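You operate a simulated robot arm through the tools that you are given. There is no shell and no other tool. Be economical: measure what you need, move in short steps, check, and stop when the job is done.

The job below is to be done with a simulated two-armed robot. You get a single attempt, and the scene is never put back.

JOB
Free the green-banded mould's plate, wedge it level, lock it, weight the mould.
Fine: lay the wedge from the bench top before the plate and push it under; bubble between the lines, large weight on the middle. Set down upright: large weight.
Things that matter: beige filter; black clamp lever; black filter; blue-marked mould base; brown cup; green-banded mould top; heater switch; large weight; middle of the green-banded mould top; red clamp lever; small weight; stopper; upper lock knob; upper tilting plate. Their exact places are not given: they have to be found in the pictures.

Only the result counts: the job must be done as asked and must still hold three seconds after the hand-in. Knocking over, shifting, dropping, spilling or breaking anything else fails it.

ROBOT AND FRAMES
Two 7-joint arms with fingered hands on one trunk, on a base that drives. Base frame: it is fixed to the floor where the robot stands at the start and does not move with it; the origin is under the middle of the robot, x ahead of it, y to its left, z up. Units: m, rad, N and s.
The left shoulder is at the start at [0.02, 0.123, 1.137], the right one opposite. With the tool pointing down near the work surface each hand reaches from about 0.16 to 0.5 m from the robot's upright axis, wherever it stands, measured 20 degrees to its own side. Places, roughly: beige filter (4x4x3 cm) [0.7, 0.4, 0.9]; black clamp lever [0.6, 0.3, 1]; black filter (4x4x3 cm) [0.7, 0.2, 0.9]; blue-marked mould base (25x9x6 cm) [0.5, 0.7, 0.9]; green-banded mould top (25x9x10 cm) [0.5, -0.1, 0.9]; heater switch [0.3, 0.5, 0.8]; middle of the green-banded mould top [0.5, -0.1, 1]; red clamp lever [0.6, 0.7, 1]; stopper (3x3x4 cm) [0.7, 0.1, 0.9]; upper lock knob [0.6, 0.1, 0.9]; upper tilting plate [0.5, -0.1, 0.9]; yellow-marked mould base (25x9x6 cm) [0.5, 0.3, 0.9]. Payload 2.4 kg a hand.
The TCP of each hand is the grasp point between the finger pads, 0.017 m short of the fingertips. In the tool frame z runs along the fingers and y along their closing line. Largest opening 0.088 m; the body of the gripper starts 0.047 m behind the TCP. The gripper is a hand of 3 fingers: y runs from the thumb to the fingers, the wrist lies at [0, 0, -0.165] in the tool frame.
Orientation is told as [roll, pitch, yaw] about the base's x, y, z axes, in that order, counted from this pose: with the fingers straight down and closing along the base's y, the tool's x points along the base's -x, its y along +y and its z along -z.

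CONTROLS
- The arms move only by the tool send_rows. It takes "left_targets", "right_targets" or both (then of equal length, played together; a hand with none holds still); each is a list of rows, each a list of 6 numbers: the shift along the base's x, y, z in m, then the turn, a rotation vector about the base's x, y, z in rad. In form: [[dx, dy, dz, ax, ay, az], ...]. A call has 1 to 8 rows; each row shifts and turns the commanded pose from where the row before left it. A row lasts 0.2 s, in which the tool goes at most 0.05 m and 0.15 rad; a call with a longer step from one row to the next is refused whole. Where a pose cannot be reached the arm comes as near as it can. A force on the tool above 40 N (or 10 N above the force at the start of the call, whichever is more), or a blocked arm, ends the call early, and 0.2 s more pass. In this call time passes only in rows, and 0.2 s behind the last. The reply holds the time, the measured pose of the TCP, the force on the tool along the base axes, the opening and the grip force, in the units named above and with some noise, with the torque about the TCP (base axes, N m) and any sound that the robot's microphone picked up.
- Cameras (640 x 400 px; columns grow to the right, rows downward): "scene" is now at [0.0509, 0.0123, 1.5806]; the picture's right is [0.16, -0.99, -0.00], its down [-0.82, -0.13, -0.56] and it looks along [0.55, 0.09, -0.83] (base axes); focal length 265 px, centre (320, 200). "left" rides on the left gripper at [-0.052, 0.004, -0.066] in its tool frame; the picture's right is [-0.08, -1.00, 0.00], its down [0.78, -0.07, -0.62] and it looks along [0.62, -0.05, 0.78] (tool axes); focal length 243 px, centre (320, 200). "right" rides on the right gripper at [0.052, 0.004, -0.066] in its tool frame; the picture's right is [-0.08, 1.00, 0.00], its down [-0.78, -0.07, -0.62] and it looks along [-0.62, -0.05, 0.78] (tool axes); focal length 243 px, centre (320, 200).
- capture(camera): a new picture of that camera. No time passes.
- raise_lower(by): slides the trunk up (or, below 0, down) by that many m; the arms and the scene camera ride with it, the base frame stays. It gives what a move gives, with no picture.
- drive_base(legs): drives the robot by 1 to 6 legs, each [ahead, left, turn to the left] in m, m and rad, along the robot's own axes; the way and the turn of a leg run together, so that a leg with both is an arc; at most 1.5 m and 3.142 rad a leg. The arms and the cameras ride along, it lands a little off, and it stops where it bumps. It gives what a move gives.
- finger_targets(finger1, finger2, thumb_bend, hand): sets how far each is bent, from 0 (flat) to 100 (curled in); at 30 the hand is open as for a grip, at 70 the pads meet at the TCP. One left out holds its place. A second passes; each finger stops where it meets its share of the squeeze, and holds until it gets a number again. It is the only way to open and close the hand. It gives what a move gives, with no picture; readings hold the bend of each and the force on the fingers (four entries, about 0 where the hand has none), thumb and palm.
- aim_head(pan, tilt): turns the head with the scene camera to pan (to the left, within 2.094 rad either way) and tilt (down, from -0.506 to 1.204), counted from straight ahead of the robot. It gives what a move gives.
- pixel_to_xyz(camera, pixels): for up to 12 pixels [column, row] of the newest picture of that camera ("zoom" is the newest enlarged one), the place [x, y, z] in the base frame of the surface seen there, good to about 0.003 m. No time passes.
- enlarge(camera, box): a new picture of the part [left, top, right, bottom] of that camera's present view, enlarged. No time passes.
- close_job(): hands the job in; it is judged then, once.

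Keep the steps short. Do not move on a guess: measure, check each grasp and each placing, and mend mistakes. In all there are 80 turns and 58 pictures (those below and enlarged ones count). Leave the grippers open and the arms clear of the work at the hand-in unless told otherwise, and finish with a single line.

The tools are called after "Call:" by a JSON object that holds its "name" and its "arguments". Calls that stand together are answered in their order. send_rows: Moves the arms, as the interface text tells. Its arguments: {"type":"object","properties":{"left_targets":{"type":"array"},"right_targets":{"type":"array"}},"required":[]} The other tools are called the same way: raise_lower (by) slides the trunk up or down; finger_targets (finger1, finger2, thumb_bend, hand) moves the fingers one by one; drive_base (legs) drives the base; aim_head (pan, tilt) turns the head that bears the scene camera; capture (camera) takes a picture; pixel_to_xyz (camera, pixels) gives the place of the surface under pixels of a picture; enlarge (camera, box) takes an enlarged picture of a part of a camera's view; close_job () hands the job in.

At the start:

```text
clock: 0.0
left_tcp_pos: [0.3208, 0.0572, 1.2612]
left_tcp_rot: [-0.001, -0.001, 0.002]
left_force: [0.7, -0.3, 0.0]
left_moment: [0.01, 0.03, -0.06]
left_grip_width: 0.0879
left_finger_force: 0.0
left_shape: jaw
left_bend: [30.0, 30.0, 30.0]
left_finger forces: [0.1, 0.0, 0.1, 0.0, 0.1, 0.0]
right_tcp_pos: [0.2314, -0.1487, 1.1769]
right_tcp_rot: [0.002, -0.001, -0.002]
right_force: [-0.4, -0.5, 0.3]
right_moment: [-0.01, 0.0, 0.05]
right_grip_width: 0.0878
right_finger_force: 0.0
right_shape: jaw
right_bend: [30.0, 30.0, 30.0]
right_finger forces: [0.0, 0.0, 0.0, 0.0, 0.0, 0.0]
trunk travel left (down, up): [-0.35, 0.48]
robot x, y, heading: [-0.0022, -0.0042, -0.003]
head pan, tilt: [0.161, 0.979]
```

scene: 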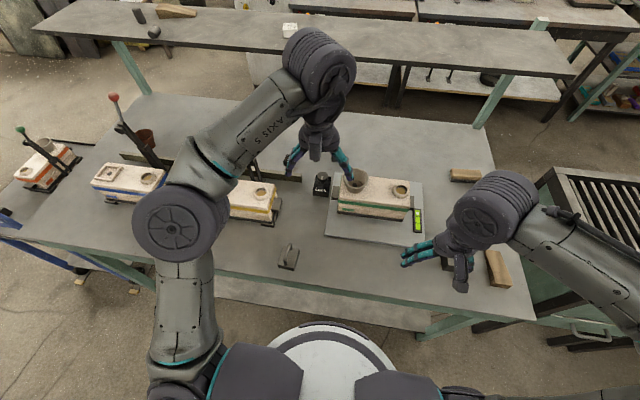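
right: 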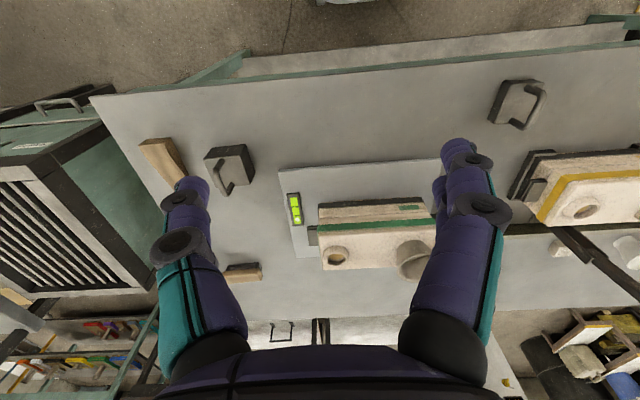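
left: 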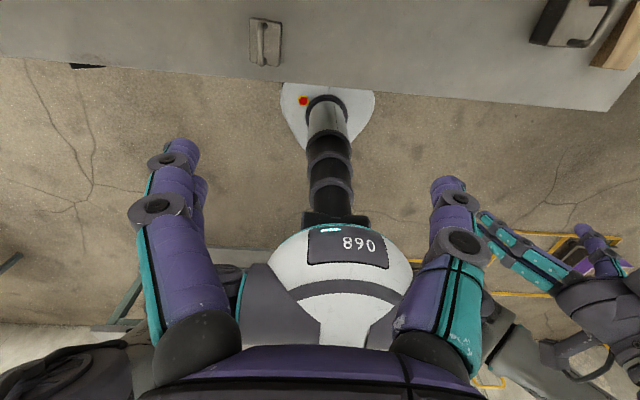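

The green-banded mould sits on a plate near (370,200), with a spirit level at (418,220) and a black knob near (322,183). I'll enlarge the scene view and the right-hand view to see the details.

Call:
{"name": "enlarge", "arguments": {"camera": "scene", "box": [270, 140, 530, 302]}}

Call:
{"name": "enlarge", "arguments": {"camera": "right", "box": [130, 80, 450, 280]}}

```text
2.46 times, centred on (400, 221) of scene
```

zoom: 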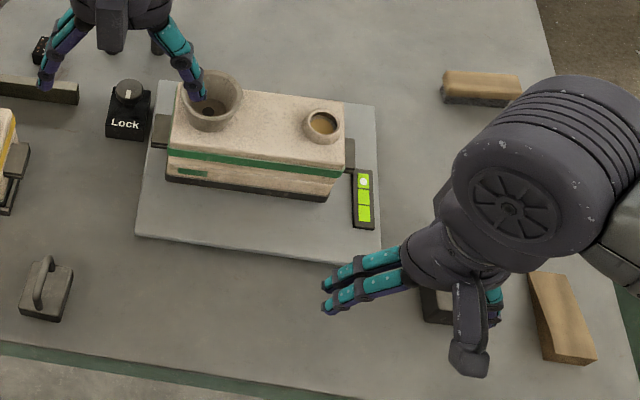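

```text
2.00 times, centred on (290, 180) of right
```

zoom: 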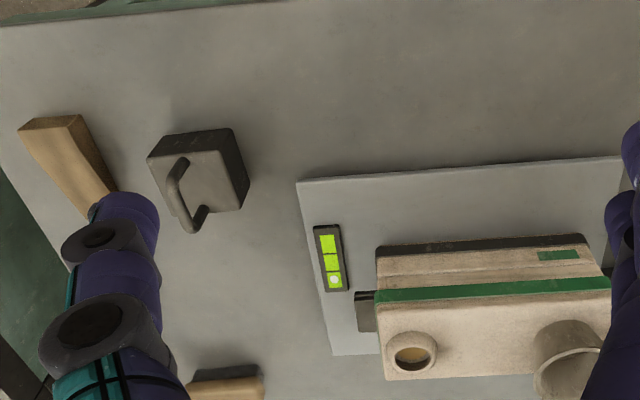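

The bubble sits at the far end of the level, so the near edge of the plate looks low. I'll measure the plate, knob, wedges and weights in the picture from the right hand, and take a new scene enlargement for the knob.

Call:
{"name": "pixel_to_xyz", "arguments": {"camera": "right", "pixels": [[281, 175], [440, 160], [300, 255], [291, 197], [297, 220], [320, 205], [428, 205], [142, 145], [170, 140], [183, 175], [230, 160], [225, 272]]}}

Call:
{"name": "pixel_to_xyz", "arguments": {"camera": "scene", "pixels": [[322, 177], [321, 187], [340, 182], [424, 186], [326, 236], [424, 244], [413, 211], [420, 230], [454, 174], [478, 175], [489, 252], [505, 285]]}}

Call:
{"name": "send_rows", "arguments": {"left_targets": [[-0.02, 0.05, 0, 0, 0, 0], [-0.02, 0.045, 0, 0, 0, 0], [-0.02, 0.045, 0, 0, 0, 0], [-0.02, 0.045, 0, 0, 0, 0]], "right_targets": [[0, -0.045, 0.02, 0, 0, 0], [0, -0.045, 0.02, 0, 0, 0], [-0.0, -0.045, 0.02, 0, 0, 0], [0, -0.0, 0.04, 0, 0, 0]]}}

```text
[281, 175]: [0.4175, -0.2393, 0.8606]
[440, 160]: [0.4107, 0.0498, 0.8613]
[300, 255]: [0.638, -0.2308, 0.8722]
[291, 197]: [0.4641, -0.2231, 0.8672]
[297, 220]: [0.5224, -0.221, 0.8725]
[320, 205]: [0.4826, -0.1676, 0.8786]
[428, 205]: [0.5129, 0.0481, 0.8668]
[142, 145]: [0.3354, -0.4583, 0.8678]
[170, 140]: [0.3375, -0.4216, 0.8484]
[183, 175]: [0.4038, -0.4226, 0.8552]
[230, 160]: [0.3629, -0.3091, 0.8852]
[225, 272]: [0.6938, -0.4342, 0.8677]
```

```text
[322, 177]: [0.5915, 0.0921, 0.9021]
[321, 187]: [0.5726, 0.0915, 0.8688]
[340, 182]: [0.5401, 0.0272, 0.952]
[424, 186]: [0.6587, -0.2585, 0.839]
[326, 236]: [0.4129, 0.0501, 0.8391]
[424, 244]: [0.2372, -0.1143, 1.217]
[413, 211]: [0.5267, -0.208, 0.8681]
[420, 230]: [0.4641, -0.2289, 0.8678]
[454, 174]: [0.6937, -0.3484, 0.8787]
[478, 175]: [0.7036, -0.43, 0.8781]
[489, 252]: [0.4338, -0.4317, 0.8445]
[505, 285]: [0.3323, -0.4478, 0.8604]
```

```text
refused: row 1 steps farther than a row can; nothing moved
```

The table top is at z≈0.839 and the plate runs from x≈0.41 to 0.64, with its front lower by about 1 cm. One step in my arm move was too long. I'll resend it with shorter steps.

Call:
{"name": "send_rows", "arguments": {"left_targets": [[-0.015, 0.045, 0, 0, 0, 0], [-0.015, 0.045, 0, 0, 0, 0], [-0.015, 0.045, 0, 0, 0, 0], [-0.015, 0.045, 0, 0, 0, 0], [0, 0.045, 0, 0, 0, 0]], "right_targets": [[0, -0.045, 0, 0, 0, 0], [0, -0.045, 0, 0, 0, 0], [0, -0.03, 0.03, 0, 0, 0], [0, 0, 0.04, 0, 0, 0], [-0.03, 0, 0.03, 0, 0, 0]]}}

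Call:
{"name": "enlarge", "arguments": {"camera": "scene", "box": [290, 140, 450, 240]}}

Call:
{"name": "capture", "arguments": {"camera": "right"}}

Call:
{"name": "capture", "arguments": {"camera": "scene"}}

```text
clock: 1.2
left_tcp_pos: [0.2573, 0.2819, 1.2576]
left_tcp_rot: [-0.001, 0.0, 0.002]
left_force: [-0.4, -0.5, -0.1]
left_moment: [-0.02, 0.0, -0.02]
left_grip_width: 0.0877
left_finger_force: 0.1
left_shape: jaw
left_bend: [30.0, 30.0, 30.0]
left_finger forces: [0.1, 0.1, 0.0, 0.1, 0.1, 0.0]
right_tcp_pos: [0.2303, -0.2456, 1.2521]
right_tcp_rot: [-0.001, 0.0, 0.001]
right_force: [-0.3, 0.2, 0.0]
right_moment: [-0.02, 0.0, 0.0]
right_grip_width: 0.0881
right_finger_force: 0.0
right_shape: jaw
right_bend: [30.0, 30.0, 30.0]
right_finger forces: [0.0, 0.1, 0.1, 0.0, 0.1, 0.0]
right hand out of reach, approached as far as the arm can: row 4, 5
trunk travel left (down, up): [-0.35, 0.48]
robot x, y, heading: [0.0003, 0.0005, -0.001]
head pan, tilt: [0.161, 0.979]
```

```text
4.00 times, centred on (370, 190) of scene
```

zoom: 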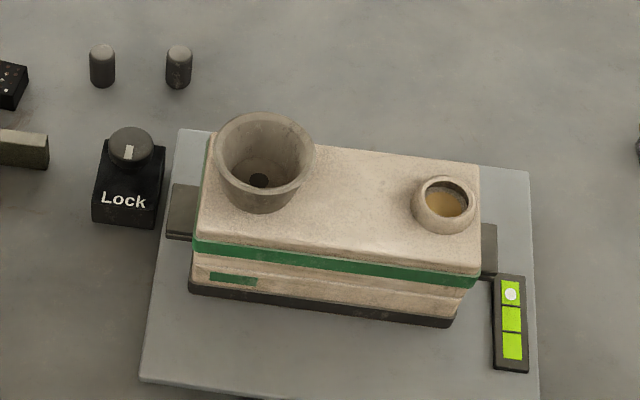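

```text
51 pictures are left
```

right: 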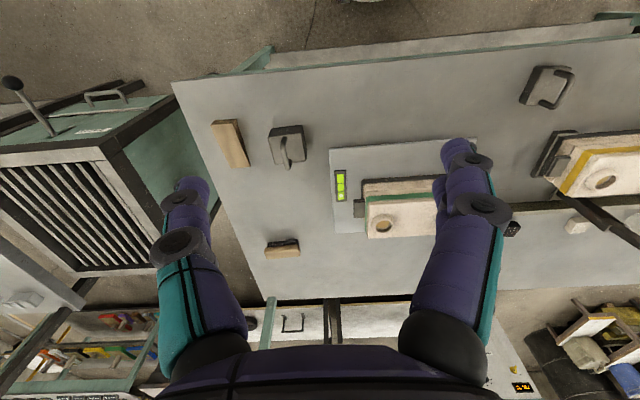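

```text
50 pictures are left
```

scene: 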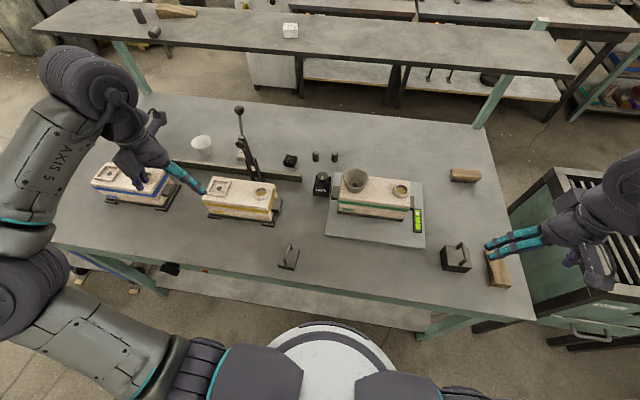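

Next I'll zoom in on the lock knob, the two pieces of wood and the large weight.

Call:
{"name": "enlarge", "arguments": {"camera": "scene", "box": [302, 165, 350, 195]}}

Call:
{"name": "enlarge", "arguments": {"camera": "scene", "box": [420, 155, 532, 295]}}

Call:
{"name": "enlarge", "arguments": {"camera": "right", "box": [190, 100, 350, 270]}}

```text
13.33 times, centred on (326, 180) of scene
```

zoom: 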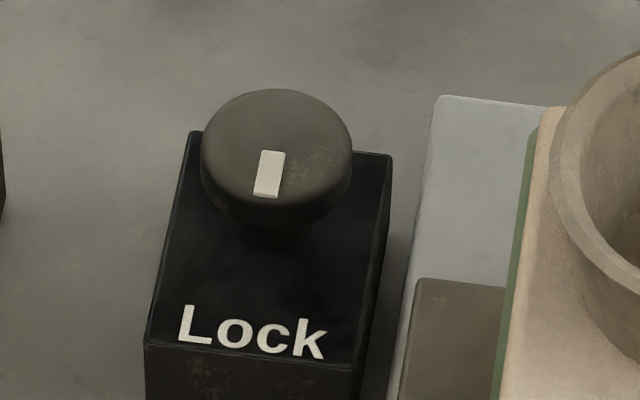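

```text
2.86 times, centred on (476, 225) of scene
```

zoom: 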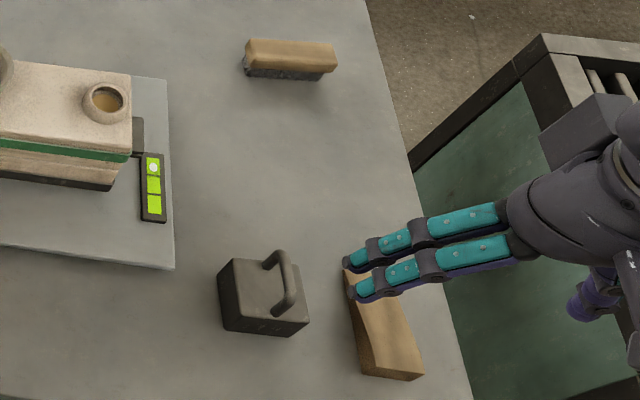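

```text
2.35 times, centred on (270, 185) of right
```

zoom: 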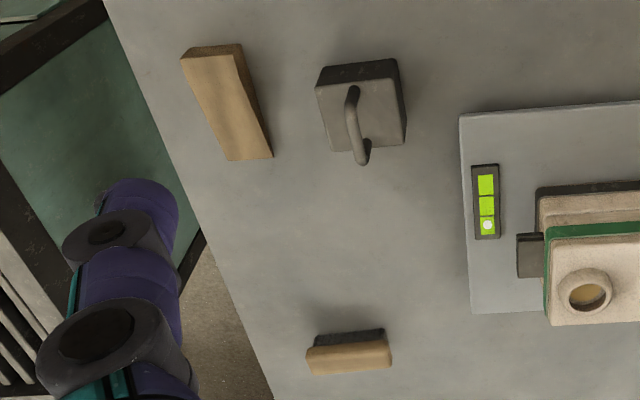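

The far piece is a brush with bristles. The near piece at about (505,265) is the wedge, thick end towards the robot and thin end towards +x. I'll measure the wedge and the large weight in this zoom.

Call:
{"name": "pixel_to_xyz", "arguments": {"camera": "zoom", "pixels": [[183, 60], [241, 47], [243, 55], [228, 157], [271, 156], [215, 75], [240, 140], [320, 90], [400, 65], [404, 140], [355, 95], [365, 155]]}}

Call:
{"name": "pixel_to_xyz", "arguments": {"camera": "scene", "pixels": [[355, 175], [345, 175], [400, 190], [393, 195], [376, 190], [370, 207], [347, 238], [380, 243], [410, 246], [444, 252], [467, 250], [461, 258]]}}

```text
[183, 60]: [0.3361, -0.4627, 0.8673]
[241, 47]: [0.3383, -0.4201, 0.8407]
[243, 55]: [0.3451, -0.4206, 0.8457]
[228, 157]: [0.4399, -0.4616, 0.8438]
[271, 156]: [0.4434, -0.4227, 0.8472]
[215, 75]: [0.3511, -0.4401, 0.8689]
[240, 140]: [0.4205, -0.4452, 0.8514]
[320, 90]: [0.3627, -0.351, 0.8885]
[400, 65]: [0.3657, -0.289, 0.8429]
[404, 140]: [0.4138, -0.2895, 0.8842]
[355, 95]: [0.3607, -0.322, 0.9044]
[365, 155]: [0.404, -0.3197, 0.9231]
```

```text
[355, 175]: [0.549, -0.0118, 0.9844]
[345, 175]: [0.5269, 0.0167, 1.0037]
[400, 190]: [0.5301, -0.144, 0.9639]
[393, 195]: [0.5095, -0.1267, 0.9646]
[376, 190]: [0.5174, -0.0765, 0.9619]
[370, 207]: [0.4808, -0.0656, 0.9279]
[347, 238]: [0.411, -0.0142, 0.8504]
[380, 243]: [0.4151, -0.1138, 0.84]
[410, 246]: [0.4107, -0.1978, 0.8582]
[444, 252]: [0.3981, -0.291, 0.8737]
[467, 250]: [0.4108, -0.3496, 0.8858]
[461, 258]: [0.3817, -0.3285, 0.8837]
```

The wedge runs along x from 0.336 to 0.443, y≈-0.442, about 29 mm thick at the near end and 6 mm at the far end. The weight is at about (0.39,-0.32), with its handle along x. I need to know how far I can drive forward, so I'll measure the table's front edge and the robot's own base disc.

Call:
{"name": "pixel_to_xyz", "arguments": {"camera": "scene", "pixels": [[320, 275], [320, 282], [250, 262], [500, 313], [320, 325], [320, 340], [290, 335], [350, 335], [322, 345], [270, 350]]}}

Call:
{"name": "aim_head", "arguments": {"pan": 0, "tilt": 1.2}}

Call:
{"name": "capture", "arguments": {"camera": "scene"}}

```text
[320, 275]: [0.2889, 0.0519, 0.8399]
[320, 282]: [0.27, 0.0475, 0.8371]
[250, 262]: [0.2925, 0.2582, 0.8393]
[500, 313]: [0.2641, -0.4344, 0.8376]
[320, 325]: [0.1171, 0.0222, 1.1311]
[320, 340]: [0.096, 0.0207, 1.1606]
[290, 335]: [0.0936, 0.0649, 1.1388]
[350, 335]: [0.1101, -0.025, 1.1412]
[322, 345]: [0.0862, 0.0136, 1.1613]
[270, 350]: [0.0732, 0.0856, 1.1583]
```

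```text
clock: 1.9
left_tcp_pos: [0.2591, 0.2806, 1.2584]
left_tcp_rot: [0.001, -0.001, 0.001]
left_force: [0.1, 0.3, 0.1]
left_moment: [-0.02, 0.0, -0.01]
left_grip_width: 0.088
left_finger_force: 0.2
left_shape: jaw
left_bend: [30.0, 30.0, 30.0]
left_finger forces: [0.0, 0.0, 0.1, 0.1, 0.1, 0.1]
right_tcp_pos: [0.2295, -0.2479, 1.2514]
right_tcp_rot: [0.0, -0.001, -0.001]
right_force: [0.1, -0.6, -0.1]
right_moment: [-0.03, 0.02, -0.01]
right_grip_width: 0.0882
right_finger_force: 0.0
right_shape: jaw
right_bend: [30.0, 30.0, 30.0]
right_finger forces: [0.1, 0.0, 0.0, 0.0, 0.0, 0.0]
trunk travel left (down, up): [-0.35, 0.48]
robot x, y, heading: [0.0008, 0.0018, 0.004]
head pan, tilt: [0.0, 1.201]
```

```text
46 pictures are left
```

scene: 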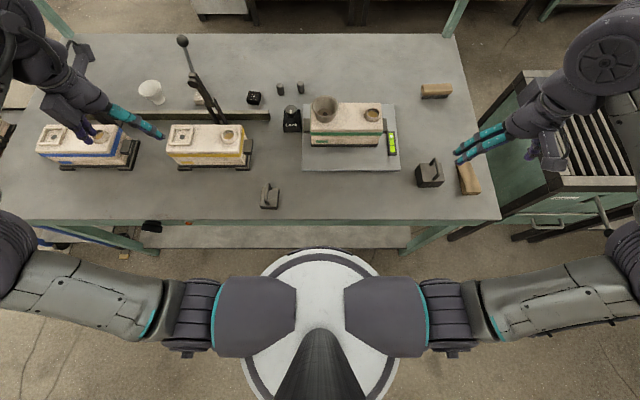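

I'll measure the front of the base disc at about (320,252) and what lies under the table.

Call:
{"name": "pixel_to_xyz", "arguments": {"camera": "scene", "pixels": [[320, 251], [320, 265], [320, 235], [260, 265], [380, 265], [320, 218], [150, 225], [152, 228]]}}

```text
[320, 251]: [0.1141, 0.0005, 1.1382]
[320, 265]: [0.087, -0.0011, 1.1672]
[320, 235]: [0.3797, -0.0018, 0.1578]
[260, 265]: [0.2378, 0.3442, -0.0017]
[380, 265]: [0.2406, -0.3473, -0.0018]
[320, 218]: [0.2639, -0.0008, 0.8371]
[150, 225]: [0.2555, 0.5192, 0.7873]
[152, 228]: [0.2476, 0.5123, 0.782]
```

The chest front is at x≈0.115 and the table edge at 0.264, so there is room to come closer. I'll drive 0.10 right and then 0.12 ahead with both hands high, so the knob, wedge, plate and mould are all in reach.

Call:
{"name": "drive_base", "arguments": {"legs": [[0, -0.1, 0], [0.12, 0, 0]]}}

Call:
{"name": "aim_head", "arguments": {"pan": 0.1, "tilt": 1.0}}

Call:
{"name": "capture", "arguments": {"camera": "scene"}}

Call:
{"name": "capture", "arguments": {"camera": "left"}}

```text
clock: 4.0
left_tcp_pos: [0.3447, 0.177, 1.2607]
left_tcp_rot: [0.0, -0.006, 0.0]
left_force: [-0.5, 0.8, 0.5]
left_moment: [-0.04, -0.01, 0.0]
left_grip_width: 0.088
left_finger_force: 0.2
left_shape: jaw
left_bend: [30.0, 30.0, 30.0]
left_finger forces: [0.1, 0.0, 0.1, 0.0, 0.0, 0.1]
right_tcp_pos: [0.3142, -0.3486, 1.2518]
right_tcp_rot: [0.001, -0.005, -0.001]
right_force: [0.2, -0.2, 0.3]
right_moment: [-0.01, 0.03, 0.03]
right_grip_width: 0.0877
right_finger_force: 0.0
right_shape: jaw
right_bend: [30.0, 30.0, 30.0]
right_finger forces: [0.0, 0.1, 0.0, 0.0, 0.1, 0.1]
trunk travel left (down, up): [-0.35, 0.48]
robot x, y, heading: [0.0927, -0.1046, -0.002]
head pan, tilt: [0.0, 1.201]
```

```text
clock: 4.7
left_tcp_pos: [0.3477, 0.1778, 1.2591]
left_tcp_rot: [0.0, -0.003, -0.003]
left_force: [0.1, -0.2, 0.5]
left_moment: [0.0, -0.04, -0.01]
left_grip_width: 0.0879
left_finger_force: 0.1
left_shape: jaw
left_bend: [30.0, 30.0, 30.0]
left_finger forces: [0.0, 0.1, 0.0, 0.1, 0.0, 0.1]
right_tcp_pos: [0.3197, -0.3498, 1.2523]
right_tcp_rot: [0.0, -0.001, -0.002]
right_force: [-0.5, 0.0, 0.1]
right_moment: [0.01, -0.04, -0.01]
right_grip_width: 0.0882
right_finger_force: 0.0
right_shape: jaw
right_bend: [30.0, 30.0, 30.0]
right_finger forces: [0.0, 0.0, 0.0, 0.0, 0.0, 0.0]
trunk travel left (down, up): [-0.35, 0.48]
robot x, y, heading: [0.0892, -0.1027, -0.004]
head pan, tilt: [0.099, 1.0]
```

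```text
45 pictures are left
```

scene: 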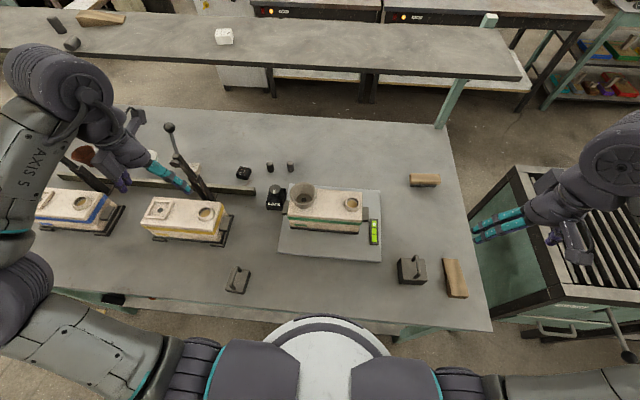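

```text
44 pictures are left
```

left: 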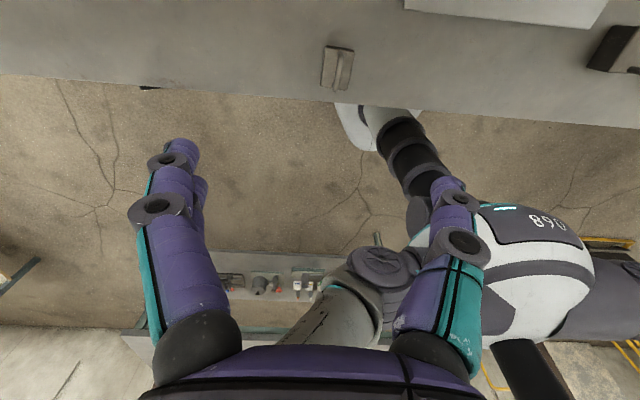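

The robot is now at (0.089,-0.103), slightly short of what I asked for. I'll re-measure a few points to confirm nothing shifted, and locate the knob precisely with a zoom.

Call:
{"name": "pixel_to_xyz", "arguments": {"camera": "scene", "pixels": [[352, 202], [301, 190], [375, 225], [447, 262], [460, 295], [320, 304], [281, 253], [380, 258]]}}

Call:
{"name": "enlarge", "arguments": {"camera": "scene", "box": [250, 178, 298, 214]}}

Call:
{"name": "pixel_to_xyz", "arguments": {"camera": "zoom", "pixels": [[320, 100], [280, 100], [360, 100], [320, 70], [320, 130], [320, 150], [300, 240], [280, 300], [320, 115]]}}

```text
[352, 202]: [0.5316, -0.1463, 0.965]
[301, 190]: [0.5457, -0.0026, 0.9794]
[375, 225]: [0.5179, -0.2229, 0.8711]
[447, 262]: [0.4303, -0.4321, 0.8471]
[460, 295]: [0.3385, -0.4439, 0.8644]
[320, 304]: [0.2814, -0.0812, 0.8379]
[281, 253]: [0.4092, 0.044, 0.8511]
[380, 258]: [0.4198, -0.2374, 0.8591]
```

```text
11.11 times, centred on (274, 196) of scene
```

zoom: 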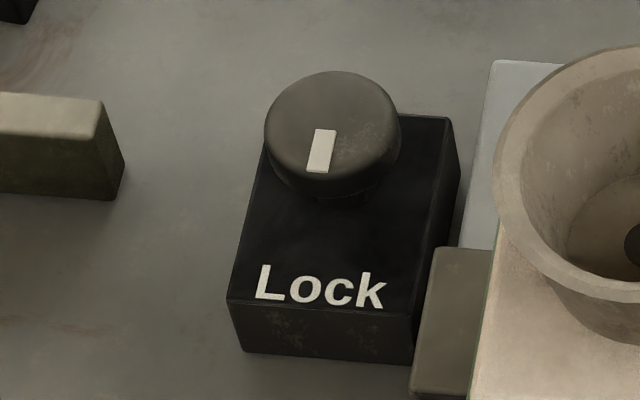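

```text
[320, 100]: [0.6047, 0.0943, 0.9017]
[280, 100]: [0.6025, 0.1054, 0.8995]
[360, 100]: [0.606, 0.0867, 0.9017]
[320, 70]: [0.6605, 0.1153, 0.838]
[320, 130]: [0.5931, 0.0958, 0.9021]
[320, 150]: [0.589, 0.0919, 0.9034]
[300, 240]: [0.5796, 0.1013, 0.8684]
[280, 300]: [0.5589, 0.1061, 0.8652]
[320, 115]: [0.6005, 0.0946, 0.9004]
```

Nothing has shifted. The knob's centre is about (0.597,0.092), its top is at z≈0.902 and its diameter about 35 mm. It is just out of left-hand reach, so I'll try 0.05 further ahead with a small turn right, which brings the left shoulder forward.

Call:
{"name": "drive_base", "arguments": {"legs": [[0.04, 0, 0], [0, 0.04, -0.3]]}}

```text
clock: 5.4
left_tcp_pos: [0.3487, 0.1766, 1.2591]
left_tcp_rot: [0.002, -0.001, -0.003]
left_force: [-0.1, 1.2, -0.3]
left_moment: [-0.01, 0.01, 0.02]
left_grip_width: 0.088
left_finger_force: 0.1
left_shape: jaw
left_bend: [30.0, 30.0, 30.0]
left_finger forces: [0.1, 0.1, 0.0, 0.0, 0.0, 0.1]
right_tcp_pos: [0.317, -0.3487, 1.2505]
right_tcp_rot: [0.001, 0.001, -0.002]
right_force: [0.3, -0.1, 0.3]
right_moment: [-0.01, 0.02, 0.02]
right_grip_width: 0.0877
right_finger_force: 0.0
right_shape: jaw
right_bend: [30.0, 30.0, 30.0]
right_finger forces: [0.0, 0.1, 0.0, 0.0, 0.1, 0.1]
trunk travel left (down, up): [-0.35, 0.48]
robot x, y, heading: [0.0907, -0.1027, -0.002]
head pan, tilt: [0.099, 1.0]
stopped in leg 1: the robot was blocked; the commanded pose is now the measured one
```

The base is blocked at x≈0.091. I'll back off 1 cm, shift left 0.06 and turn right 0.5 rad, which brings the left shoulder about 6 cm nearer the knob.

Call:
{"name": "drive_base", "arguments": {"legs": [[-0.012, 0, 0], [0, 0.06, 0], [0, 0, -0.5]]}}

Call:
{"name": "finger_targets", "arguments": {"hand": "left", "finger1": 42, "finger2": 42, "thumb_bend": 42}}

```text
clock: 8.1
left_tcp_pos: [0.4407, 0.0766, 1.2582]
left_tcp_rot: [0.0, -0.002, -0.508]
left_force: [-0.2, -1.1, 0.1]
left_moment: [0.01, -0.03, 0.02]
left_grip_width: 0.0878
left_finger_force: 0.1
left_shape: jaw
left_bend: [30.0, 30.0, 30.0]
left_finger forces: [0.0, 0.0, 0.0, 0.0, 0.0, 0.1]
right_tcp_pos: [0.1593, -0.3696, 1.2517]
right_tcp_rot: [0.0, -0.001, -0.507]
right_force: [0.0, -0.9, 0.0]
right_moment: [0.01, -0.03, 0.0]
right_grip_width: 0.0877
right_finger_force: 0.0
right_shape: jaw
right_bend: [30.0, 30.0, 30.0]
right_finger forces: [0.0, 0.0, 0.0, 0.0, 0.0, 0.1]
trunk travel left (down, up): [-0.35, 0.48]
robot x, y, heading: [0.078, -0.0416, -0.507]
head pan, tilt: [0.099, 1.0]
```

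```text
clock: 9.1
left_tcp_pos: [0.4399, 0.076, 1.2591]
left_tcp_rot: [0.0, 0.0, -0.506]
left_force: [0.3, -1.2, -0.6]
left_moment: [-0.04, 0.01, 0.01]
left_grip_width: 0.0584
left_finger_force: 0.1
left_shape: fingers
left_bend: [42.0, 42.0, 42.0]
left_finger forces: [0.1, 0.1, 0.1, 0.0, 0.1, 0.0]
right_tcp_pos: [0.1585, -0.369, 1.2523]
right_tcp_rot: [0.0, 0.0, -0.508]
right_force: [0.1, 0.4, -0.7]
right_moment: [0.01, 0.01, -0.02]
right_grip_width: 0.0878
right_finger_force: 0.1
right_shape: jaw
right_bend: [30.0, 30.0, 30.0]
right_finger forces: [0.0, 0.1, 0.0, 0.0, 0.0, 0.0]
trunk travel left (down, up): [-0.35, 0.48]
robot x, y, heading: [0.077, -0.0447, -0.509]
head pan, tilt: [0.099, 1.0]
```

The fingers are pre-shaped to a 58 mm opening. I'll move the left hand above the knob at (0.597,0.092) and part way down, then look.

Call:
{"name": "send_rows", "arguments": {"left_targets": [[0.039, 0.004, 0, 0, 0, 0], [0.039, 0.004, 0, 0, 0, 0], [0.039, 0.004, 0, 0, 0, 0], [0.039, 0.004, 0, 0, 0, 0], [0, 0, -0.049, 0, 0, 0], [0, 0, -0.049, 0, 0, 0], [0, 0, -0.049, 0, 0, 0], [0, 0, -0.049, 0, 0, 0]]}}

Call:
{"name": "capture", "arguments": {"camera": "left"}}

Call:
{"name": "capture", "arguments": {"camera": "scene"}}

```text
clock: 10.9
left_tcp_pos: [0.5367, 0.0866, 1.0604]
left_tcp_rot: [0.001, 0.0, -0.505]
left_force: [0.6, 0.0, -0.5]
left_moment: [-0.01, 0.01, 0.02]
left_grip_width: 0.0584
left_finger_force: 0.0
left_shape: fingers
left_bend: [42.0, 42.0, 42.0]
left_finger forces: [0.1, 0.0, 0.0, 0.0, 0.0, 0.0]
left hand out of reach, approached as far as the arm can: row 3, 4
right_tcp_pos: [0.1588, -0.3691, 1.2518]
right_tcp_rot: [-0.001, 0.0, -0.509]
right_force: [-1.3, -0.2, -0.5]
right_moment: [-0.01, -0.04, 0.02]
right_grip_width: 0.088
right_finger_force: 0.0
right_shape: jaw
right_bend: [30.0, 30.0, 30.0]
right_finger forces: [0.1, 0.0, 0.0, 0.0, 0.0, 0.1]
trunk travel left (down, up): [-0.35, 0.48]
robot x, y, heading: [0.0781, -0.0452, -0.504]
head pan, tilt: [0.099, 1.0]
```

```text
42 pictures are left
```

left: 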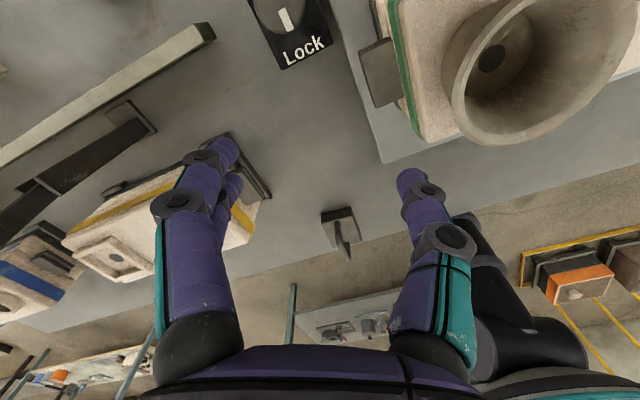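

```text
41 pictures are left
```

scene: 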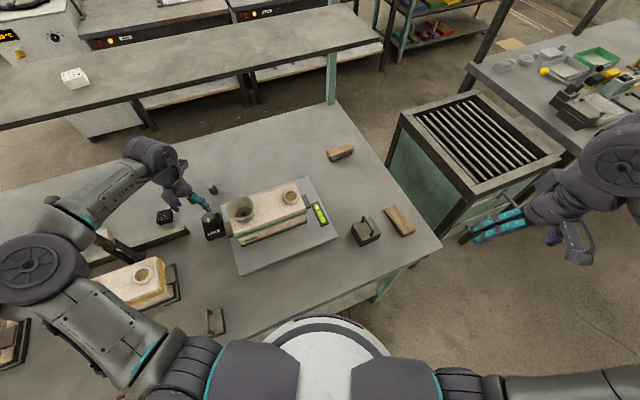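

The arm stopped short in x because it was too high. I'll lower to z≈0.97, which still clears the funnel rim at 1.004 beneath the gripper body, then move ahead to the knob.

Call:
{"name": "send_rows", "arguments": {"left_targets": [[0, 0.003, -0.045, 0, 0, 0], [0, 0.003, -0.045, 0, 0, 0], [0.03, 0, 0, 0, 0, 0], [0.03, 0, 0, 0, 0, 0]]}}

Call:
{"name": "capture", "arguments": {"camera": "left"}}

```text
clock: 11.9
left_tcp_pos: [0.5988, 0.094, 0.9691]
left_tcp_rot: [0.0, -0.002, -0.507]
left_force: [0.3, 0.2, -0.5]
left_moment: [-0.01, -0.01, -0.01]
left_grip_width: 0.0584
left_finger_force: 0.0
left_shape: fingers
left_bend: [42.0, 42.0, 42.0]
left_finger forces: [0.1, 0.0, 0.0, 0.0, 0.0, 0.0]
right_tcp_pos: [0.1584, -0.3698, 1.252]
right_tcp_rot: [0.0, 0.001, -0.509]
right_force: [-0.2, 0.7, 0.4]
right_moment: [0.0, 0.0, -0.01]
right_grip_width: 0.0879
right_finger_force: 0.1
right_shape: jaw
right_bend: [30.0, 30.0, 30.0]
right_finger forces: [0.0, 0.0, 0.0, 0.0, 0.0, 0.0]
trunk travel left (down, up): [-0.35, 0.48]
robot x, y, heading: [0.0721, -0.0433, -0.507]
head pan, tilt: [0.099, 1.0]
```

```text
40 pictures are left
```

left: 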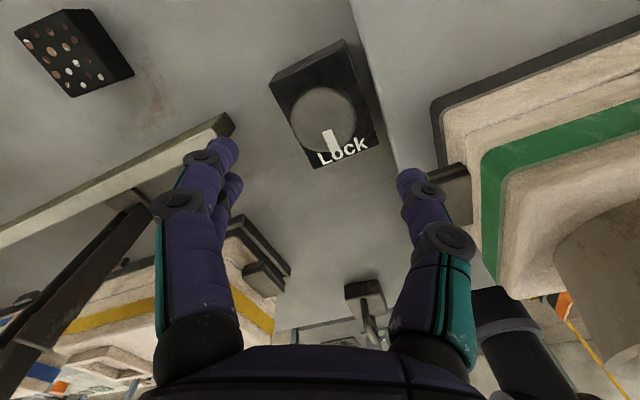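

The knob is at about (322,118) in the left camera. I'll measure it from here.

Call:
{"name": "pixel_to_xyz", "arguments": {"camera": "left", "pixels": [[322, 118], [296, 118], [350, 118], [322, 92], [322, 146], [330, 140], [340, 152]]}}

```text
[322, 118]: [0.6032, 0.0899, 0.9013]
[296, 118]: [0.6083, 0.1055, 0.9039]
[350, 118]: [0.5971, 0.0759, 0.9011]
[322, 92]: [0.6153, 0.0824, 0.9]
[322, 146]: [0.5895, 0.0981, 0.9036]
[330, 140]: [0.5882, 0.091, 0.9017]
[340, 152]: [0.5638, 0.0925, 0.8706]
```

The knob centre is about (0.602,0.090). I'll correct by 3 mm and descend to z≈0.889.

Call:
{"name": "send_rows", "arguments": {"left_targets": [[0.003, -0.004, -0.03, 0, 0, 0], [0, 0, -0.03, 0, 0, 0], [0, 0, -0.02, 0, 0, 0]]}}

Call:
{"name": "finger_targets", "arguments": {"hand": "left", "finger1": 65, "finger2": 65, "thumb_bend": 65}}

```text
clock: 12.7
left_tcp_pos: [0.6009, 0.0876, 0.8902]
left_tcp_rot: [0.0, -0.001, -0.504]
left_force: [0.7, -0.2, -0.1]
left_moment: [0.01, 0.0, 0.02]
left_grip_width: 0.0584
left_finger_force: 0.1
left_shape: fingers
left_bend: [42.0, 42.0, 42.0]
left_finger forces: [0.4, 0.0, 0.0, 0.1, 0.0, 0.1]
right_tcp_pos: [0.1575, -0.3694, 1.2514]
right_tcp_rot: [-0.001, 0.001, -0.508]
right_force: [0.6, 0.3, 0.3]
right_moment: [0.0, 0.03, 0.02]
right_grip_width: 0.0879
right_finger_force: 0.1
right_shape: jaw
right_bend: [30.0, 30.0, 30.0]
right_finger forces: [0.0, 0.0, 0.0, 0.1, 0.0, 0.1]
trunk travel left (down, up): [-0.35, 0.48]
robot x, y, heading: [0.0754, -0.0438, -0.503]
head pan, tilt: [0.099, 1.0]
```

```text
clock: 13.7
left_tcp_pos: [0.6005, 0.0885, 0.8901]
left_tcp_rot: [0.001, -0.003, -0.507]
left_force: [0.1, 0.8, 3.1]
left_moment: [0.0, 0.05, 0.02]
left_grip_width: 0.0153
left_finger_force: 5.8
left_shape: fingers
left_bend: [63.0, 63.0, 63.0]
left_finger forces: [1.8, 3.9, 0.0, 0.0, 5.9, 0.0]
right_tcp_pos: [0.158, -0.3695, 1.2517]
right_tcp_rot: [0.0, -0.001, -0.508]
right_force: [0.0, 0.3, -0.2]
right_moment: [0.04, -0.01, -0.01]
right_grip_width: 0.088
right_finger_force: 0.0
right_shape: jaw
right_bend: [30.0, 30.0, 30.0]
right_finger forces: [0.1, 0.0, 0.0, 0.0, 0.0, 0.0]
trunk travel left (down, up): [-0.35, 0.48]
robot x, y, heading: [0.0765, -0.0419, -0.507]
head pan, tilt: [0.099, 1.0]
```

The width went to 15 mm, so the fingers closed on the thin neck under the cap. I'll open, rise 8 mm and grip the cap itself.

Call:
{"name": "finger_targets", "arguments": {"hand": "left", "finger1": 42, "finger2": 42, "thumb_bend": 42}}

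Call:
{"name": "send_rows", "arguments": {"left_targets": [[0.001, 0.001, 0.008, 0, 0, 0]]}}

Call:
{"name": "finger_targets", "arguments": {"hand": "left", "finger1": 62, "finger2": 62, "thumb_bend": 62}}

Call:
{"name": "enlarge", "arguments": {"camera": "scene", "box": [150, 160, 270, 250]}}

```text
clock: 14.7
left_tcp_pos: [0.6001, 0.0892, 0.8903]
left_tcp_rot: [0.0, -0.002, -0.506]
left_force: [0.3, 0.1, 0.1]
left_moment: [-0.02, 0.01, -0.01]
left_grip_width: 0.058
left_finger_force: 0.0
left_shape: fingers
left_bend: [42.0, 42.0, 42.0]
left_finger forces: [0.3, 0.0, 0.0, 0.0, 0.0, 0.1]
right_tcp_pos: [0.1584, -0.3706, 1.2512]
right_tcp_rot: [0.0, 0.0, -0.506]
right_force: [0.2, -0.2, 0.0]
right_moment: [0.02, 0.01, -0.02]
right_grip_width: 0.088
right_finger_force: 0.0
right_shape: jaw
right_bend: [30.0, 30.0, 30.0]
right_finger forces: [0.1, 0.1, 0.1, 0.1, 0.0, 0.0]
trunk travel left (down, up): [-0.35, 0.48]
robot x, y, heading: [0.0751, -0.0419, -0.507]
head pan, tilt: [0.099, 1.0]
```

```text
clock: 15.1
left_tcp_pos: [0.6014, 0.089, 0.8985]
left_tcp_rot: [-0.001, 0.002, -0.506]
left_force: [-1.0, -0.2, 1.1]
left_moment: [0.02, 0.03, 0.01]
left_grip_width: 0.0577
left_finger_force: 0.0
left_shape: fingers
left_bend: [42.0, 42.0, 42.0]
left_finger forces: [0.0, 0.0, 0.1, 0.0, 0.0, 0.1]
right_tcp_pos: [0.1588, -0.3695, 1.2514]
right_tcp_rot: [0.0, 0.001, -0.507]
right_force: [1.1, -0.1, -0.1]
right_moment: [-0.01, 0.0, -0.02]
right_grip_width: 0.0879
right_finger_force: 0.0
right_shape: jaw
right_bend: [30.0, 30.0, 30.0]
right_finger forces: [0.0, 0.0, 0.1, 0.1, 0.0, 0.0]
trunk travel left (down, up): [-0.35, 0.48]
robot x, y, heading: [0.0732, -0.0434, -0.51]
head pan, tilt: [0.099, 1.0]
```

```text
clock: 16.1
left_tcp_pos: [0.6013, 0.0894, 0.8986]
left_tcp_rot: [0.002, 0.0, -0.507]
left_force: [-0.7, -1.8, -1.6]
left_moment: [0.0, 0.02, 0.0]
left_grip_width: 0.0225
left_finger_force: 3.3
left_shape: fingers
left_bend: [59.0, 58.0, 59.0]
left_finger forces: [1.5, 2.2, 0.0, 0.0, 3.7, 0.0]
right_tcp_pos: [0.1584, -0.3698, 1.2518]
right_tcp_rot: [0.0, 0.0, -0.507]
right_force: [-0.7, -0.1, 1.3]
right_moment: [0.0, -0.06, 0.01]
right_grip_width: 0.0881
right_finger_force: 0.2
right_shape: jaw
right_bend: [30.0, 30.0, 30.0]
right_finger forces: [0.1, 0.1, 0.1, 0.0, 0.0, 0.0]
trunk travel left (down, up): [-0.35, 0.48]
robot x, y, heading: [0.0799, -0.0426, -0.513]
head pan, tilt: [0.099, 1.0]
```

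```text
4.44 times, centred on (210, 205) of scene
```

zoom: 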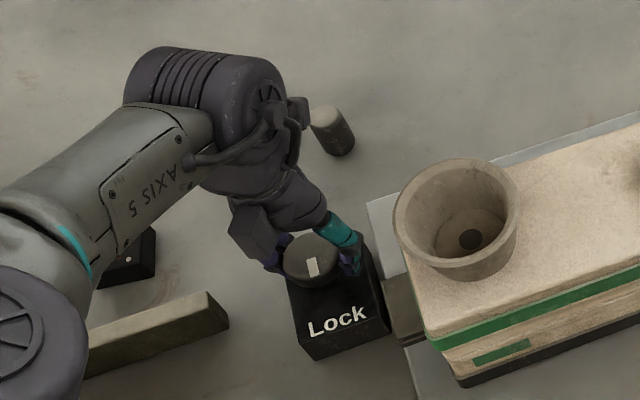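

The cap is held between the fingers with 3 N. I'll squeeze firmer, then try a small counter-clockwise turn (loosening) and read the moment.

Call:
{"name": "finger_targets", "arguments": {"hand": "left", "finger1": 75, "finger2": 75, "thumb_bend": 75}}

Call:
{"name": "send_rows", "arguments": {"left_targets": [[0, 0, 0, 0, 0, 0.14], [0, 0, 0, 0, 0, 0.14], [0, 0, 0, 0, 0, 0.14]]}}

Call:
{"name": "enlarge", "arguments": {"camera": "scene", "box": [150, 160, 270, 250]}}

```text
clock: 17.1
left_tcp_pos: [0.6015, 0.0896, 0.8975]
left_tcp_rot: [0.0, 0.0, -0.505]
left_force: [-0.7, 0.8, -15.8]
left_moment: [-0.12, 0.07, 0.01]
left_grip_width: 0.0184
left_finger_force: 17.1
left_shape: fingers
left_bend: [69.0, 68.0, 63.0]
left_finger forces: [8.7, 10.6, 0.1, 0.0, 14.4, 0.0]
right_tcp_pos: [0.1601, -0.3691, 1.2506]
right_tcp_rot: [-0.001, 0.0, -0.508]
right_force: [0.1, -0.7, 0.9]
right_moment: [0.03, -0.05, 0.0]
right_grip_width: 0.088
right_finger_force: 0.1
right_shape: jaw
right_bend: [30.0, 30.0, 30.0]
right_finger forces: [0.0, 0.0, 0.0, 0.0, 0.1, 0.0]
trunk travel left (down, up): [-0.35, 0.48]
robot x, y, heading: [0.078, -0.0419, -0.51]
head pan, tilt: [0.099, 1.0]
```

```text
clock: 17.9
left_tcp_pos: [0.6014, 0.0911, 0.8974]
left_tcp_rot: [0.001, -0.001, -0.083]
left_force: [1.3, 3.0, -18.5]
left_moment: [-0.21, 0.02, -0.02]
left_grip_width: 0.0189
left_finger_force: 17.3
left_shape: fingers
left_bend: [69.0, 67.0, 63.0]
left_finger forces: [10.3, 11.2, 0.0, 0.0, 13.0, 0.1]
right_tcp_pos: [0.1603, -0.3702, 1.251]
right_tcp_rot: [-0.001, 0.001, -0.508]
right_force: [0.4, 0.0, 0.3]
right_moment: [-0.02, 0.01, -0.01]
right_grip_width: 0.088
right_finger_force: 0.0
right_shape: jaw
right_bend: [30.0, 30.0, 30.0]
right_finger forces: [0.0, 0.0, 0.1, 0.0, 0.0, 0.0]
trunk travel left (down, up): [-0.35, 0.48]
robot x, y, heading: [0.0765, -0.0416, -0.507]
head pan, tilt: [0.099, 1.0]
```

```text
4.44 times, centred on (210, 205) of scene
```

zoom: 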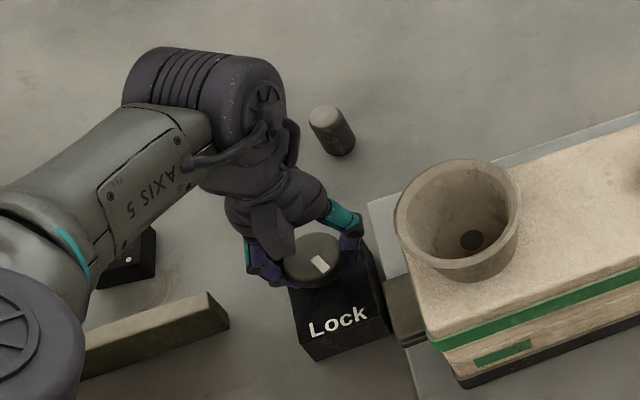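

The mark turned with the hand at low torque. I'll continue counter-clockwise to about 90° in all, watching the moment.

Call:
{"name": "send_rows", "arguments": {"left_targets": [[0, 0, 0, 0, 0, 0.145], [0, 0, 0, 0, 0, 0.145], [0, 0, 0, 0, 0, 0.145], [0, 0, 0, 0, 0, 0.145], [0, 0, 0, 0, 0, 0.145], [0, 0, 0, 0, 0, 0.145], [0, 0, 0, 0, 0, 0.145], [0, 0, 0, 0, 0, 0.145]]}}

Call:
{"name": "enlarge", "arguments": {"camera": "scene", "box": [150, 160, 270, 250]}}

```text
clock: 19.7
left_tcp_pos: [0.6008, 0.0919, 0.8984]
left_tcp_rot: [0.004, 0.001, 1.077]
left_force: [-0.1, 12.8, -21.2]
left_moment: [-0.03, -0.17, -0.16]
left_grip_width: 0.0195
left_finger_force: 18.6
left_shape: fingers
left_bend: [67.0, 66.0, 64.0]
left_finger forces: [14.0, 11.1, 0.1, 0.0, 11.6, 0.1]
right_tcp_pos: [0.1608, -0.367, 1.252]
right_tcp_rot: [-0.003, 0.002, -0.508]
right_force: [-0.1, 0.4, -0.4]
right_moment: [-0.02, -0.02, -0.01]
right_grip_width: 0.0881
right_finger_force: 0.1
right_shape: jaw
right_bend: [30.0, 30.0, 30.0]
right_finger forces: [0.0, 0.0, 0.0, 0.0, 0.0, 0.0]
trunk travel left (down, up): [-0.35, 0.48]
robot x, y, heading: [0.0791, -0.0387, -0.504]
head pan, tilt: [0.099, 1.0]
```

```text
4.44 times, centred on (210, 205) of scene
```

zoom: 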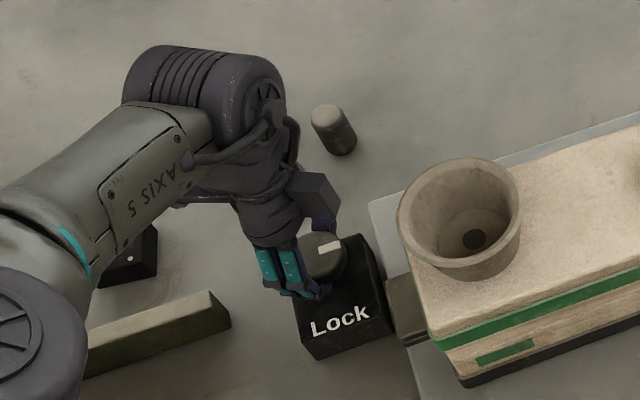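

The mark now points right (-y) and the resistance is slightly up at -0.16 N m. I'll add a bit more turn to see whether it is at a stop.

Call:
{"name": "send_rows", "arguments": {"left_targets": [[0, -0.001, 0, 0, 0, 0.12], [0, -0.001, 0, 0, 0, 0.12]]}}

Call:
{"name": "enlarge", "arguments": {"camera": "scene", "box": [190, 190, 250, 240]}}

```text
clock: 20.3
left_tcp_pos: [0.6012, 0.0883, 0.8976]
left_tcp_rot: [0.002, 0.003, 1.313]
left_force: [-2.9, 15.3, -21.2]
left_moment: [0.04, -0.21, -0.37]
left_grip_width: 0.0212
left_finger_force: 17.4
left_shape: fingers
left_bend: [65.0, 67.0, 64.0]
left_finger forces: [15.3, 7.4, 0.1, 0.1, 12.0, 0.0]
right_tcp_pos: [0.1592, -0.367, 1.2519]
right_tcp_rot: [-0.001, 0.0, -0.508]
right_force: [-0.4, -0.3, 0.4]
right_moment: [0.01, -0.01, 0.03]
right_grip_width: 0.0881
right_finger_force: 0.0
right_shape: jaw
right_bend: [30.0, 30.0, 30.0]
right_finger forces: [0.0, 0.1, 0.1, 0.0, 0.0, 0.0]
trunk travel left (down, up): [-0.35, 0.48]
robot x, y, heading: [0.0752, -0.0451, -0.509]
head pan, tilt: [0.099, 1.0]
```

```text
8.00 times, centred on (220, 215) of scene
```

zoom: 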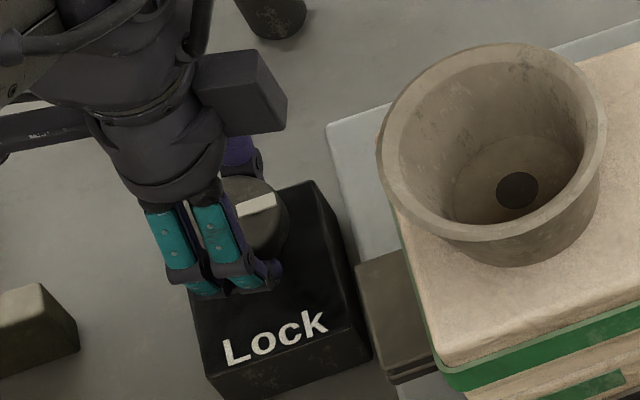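

The torque rises steadily, so the knob is at its stop with the mark 90° away from "Lock". I'll release, lift straight up and check the knob and bubble.

Call:
{"name": "finger_targets", "arguments": {"hand": "left", "finger1": 42, "finger2": 42, "thumb_bend": 42}}

Call:
{"name": "send_rows", "arguments": {"left_targets": [[0, 0, 0.03, 0, 0, 0], [0, 0, 0.04, 0, 0, 0], [-0.02, 0.03, 0.02, 0, 0, -0.1], [-0.02, 0.03, 0, 0, 0, -0.1]]}}

Call:
{"name": "enlarge", "arguments": {"camera": "scene", "box": [180, 170, 360, 285]}}

```text
clock: 21.3
left_tcp_pos: [0.6002, 0.086, 0.8987]
left_tcp_rot: [0.0, -0.001, 1.314]
left_force: [0.7, 1.5, 0.1]
left_moment: [-0.02, -0.06, -0.01]
left_grip_width: 0.0577
left_finger_force: 0.2
left_shape: fingers
left_bend: [42.0, 42.0, 42.0]
left_finger forces: [0.0, 0.0, 0.0, 0.1, 0.0, 0.0]
right_tcp_pos: [0.1598, -0.3699, 1.2509]
right_tcp_rot: [0.0, 0.001, -0.508]
right_force: [-0.9, 0.2, -0.5]
right_moment: [0.02, -0.01, -0.03]
right_grip_width: 0.0879
right_finger_force: 0.0
right_shape: jaw
right_bend: [30.0, 30.0, 30.0]
right_finger forces: [0.0, 0.0, 0.1, 0.0, 0.1, 0.0]
trunk travel left (down, up): [-0.35, 0.48]
robot x, y, heading: [0.0773, -0.0424, -0.507]
head pan, tilt: [0.099, 1.0]
```

```text
clock: 22.3
left_tcp_pos: [0.5593, 0.1468, 0.9906]
left_tcp_rot: [0.0, -0.003, 1.112]
left_force: [-0.5, -1.0, -0.5]
left_moment: [-0.01, 0.01, -0.02]
left_grip_width: 0.0577
left_finger_force: 0.2
left_shape: fingers
left_bend: [42.0, 42.0, 42.0]
left_finger forces: [0.0, 0.0, 0.0, 0.1, 0.0, 0.0]
right_tcp_pos: [0.1585, -0.3705, 1.2518]
right_tcp_rot: [0.001, 0.001, -0.507]
right_force: [-0.4, 0.3, -1.0]
right_moment: [0.02, -0.02, 0.0]
right_grip_width: 0.088
right_finger_force: 0.1
right_shape: jaw
right_bend: [30.0, 30.0, 30.0]
right_finger forces: [0.0, 0.0, 0.0, 0.0, 0.0, 0.0]
trunk travel left (down, up): [-0.35, 0.48]
robot x, y, heading: [0.0811, -0.0409, -0.512]
head pan, tilt: [0.099, 1.0]
```

```text
3.48 times, centred on (270, 228) of scene
```

zoom: 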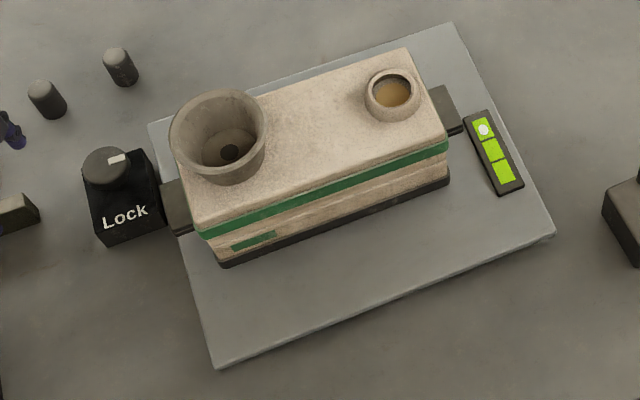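

The knob is freed. Next is the wedge: I'll lower the right hand to z≈1.0 while squaring its yaw, then move above the wedge's thick end at about (0.36,-0.443).

Call:
{"name": "send_rows", "arguments": {"right_targets": [[0.01, 0, -0.048, 0, 0, 0.13], [0.01, 0, -0.048, 0, 0, 0.13], [0.01, 0, -0.048, 0, 0, 0.13], [0.01, 0, -0.048, 0, 0, 0.117], [0.01, 0, -0.048, 0, 0, 0]]}}

Call:
{"name": "send_rows", "arguments": {"right_targets": [[0.038, -0.018, 0, 0, 0, 0], [0.038, -0.018, 0, 0, 0, 0], [0.038, -0.018, 0, 0, 0, 0], [0.038, -0.018, 0, 0, 0, 0]]}}

Call:
{"name": "capture", "arguments": {"camera": "right"}}

```text
clock: 23.5
left_tcp_pos: [0.5605, 0.1475, 0.9895]
left_tcp_rot: [0.002, -0.002, 1.113]
left_force: [-0.4, 0.1, 0.3]
left_moment: [0.05, -0.01, 0.01]
left_grip_width: 0.0577
left_finger_force: 0.1
left_shape: fingers
left_bend: [42.0, 42.0, 42.0]
left_finger forces: [0.0, 0.0, 0.0, 0.0, 0.0, 0.0]
right_tcp_pos: [0.2087, -0.3693, 1.0111]
right_tcp_rot: [0.0, -0.001, 0.002]
right_force: [-0.3, -0.9, 0.2]
right_moment: [0.03, 0.01, -0.02]
right_grip_width: 0.0881
right_finger_force: 0.1
right_shape: jaw
right_bend: [30.0, 30.0, 30.0]
right_finger forces: [0.0, 0.0, 0.0, 0.1, 0.0, 0.0]
trunk travel left (down, up): [-0.35, 0.48]
robot x, y, heading: [0.0758, -0.0403, -0.51]
head pan, tilt: [0.099, 1.0]
```

```text
clock: 24.5
left_tcp_pos: [0.5615, 0.1487, 0.9901]
left_tcp_rot: [0.001, -0.003, 1.114]
left_force: [-0.3, 0.1, 0.0]
left_moment: [0.04, 0.0, 0.0]
left_grip_width: 0.0577
left_finger_force: 0.1
left_shape: fingers
left_bend: [42.0, 42.0, 42.0]
left_finger forces: [0.1, 0.0, 0.1, 0.0, 0.0, 0.1]
right_tcp_pos: [0.3598, -0.4385, 1.0101]
right_tcp_rot: [0.001, 0.001, 0.002]
right_force: [0.0, -0.5, 0.2]
right_moment: [-0.04, 0.04, -0.02]
right_grip_width: 0.0878
right_finger_force: 0.0
right_shape: jaw
right_bend: [30.0, 30.0, 30.0]
right_finger forces: [0.0, 0.1, 0.0, 0.0, 0.0, 0.0]
trunk travel left (down, up): [-0.35, 0.48]
robot x, y, heading: [0.0754, -0.0441, -0.51]
head pan, tilt: [0.099, 1.0]
```

```text
34 pictures are left
```

right: 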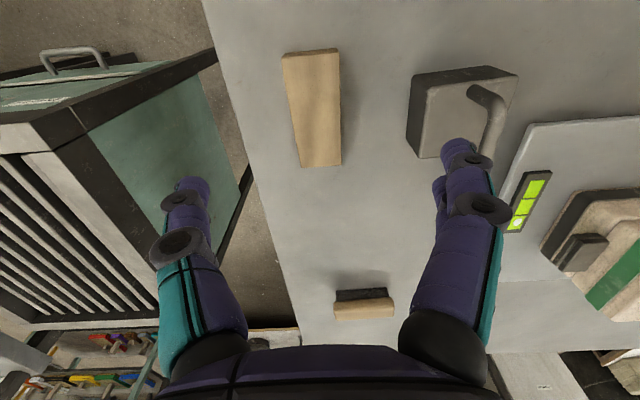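

The wedge is well visible at about (315,110). I'll measure it again here and pre-shape the right hand to a 58 mm opening so it clears the weight.

Call:
{"name": "pixel_to_xyz", "arguments": {"camera": "right", "pixels": [[284, 55], [337, 52], [300, 60], [310, 75], [315, 110], [320, 140], [302, 163], [339, 162], [292, 110], [338, 110]]}}

Call:
{"name": "finger_targets", "arguments": {"hand": "right", "finger1": 42, "finger2": 42, "thumb_bend": 42}}

```text
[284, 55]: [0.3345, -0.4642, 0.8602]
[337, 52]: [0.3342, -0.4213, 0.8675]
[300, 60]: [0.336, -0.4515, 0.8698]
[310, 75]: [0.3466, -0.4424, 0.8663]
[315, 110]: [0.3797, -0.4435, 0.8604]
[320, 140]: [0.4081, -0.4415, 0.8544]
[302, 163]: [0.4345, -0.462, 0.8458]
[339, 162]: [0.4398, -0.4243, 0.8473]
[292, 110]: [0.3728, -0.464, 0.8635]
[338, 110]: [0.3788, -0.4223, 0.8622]
```

```text
clock: 25.5
left_tcp_pos: [0.5607, 0.1473, 0.9909]
left_tcp_rot: [0.0, 0.0, 1.113]
left_force: [0.4, 0.4, -0.8]
left_moment: [-0.02, 0.0, -0.04]
left_grip_width: 0.0577
left_finger_force: 0.0
left_shape: fingers
left_bend: [42.0, 42.0, 42.0]
left_finger forces: [0.1, 0.0, 0.0, 0.0, 0.0, 0.0]
right_tcp_pos: [0.3584, -0.4392, 1.0118]
right_tcp_rot: [0.001, -0.001, -0.002]
right_force: [0.1, 0.1, 0.0]
right_moment: [0.0, -0.03, -0.01]
right_grip_width: 0.0584
right_finger_force: 0.0
right_shape: fingers
right_bend: [42.0, 42.0, 42.0]
right_finger forces: [0.0, 0.0, 0.0, 0.0, 0.1, 0.0]
trunk travel left (down, up): [-0.35, 0.48]
robot x, y, heading: [0.0721, -0.0434, -0.508]
head pan, tilt: [0.099, 1.0]
```

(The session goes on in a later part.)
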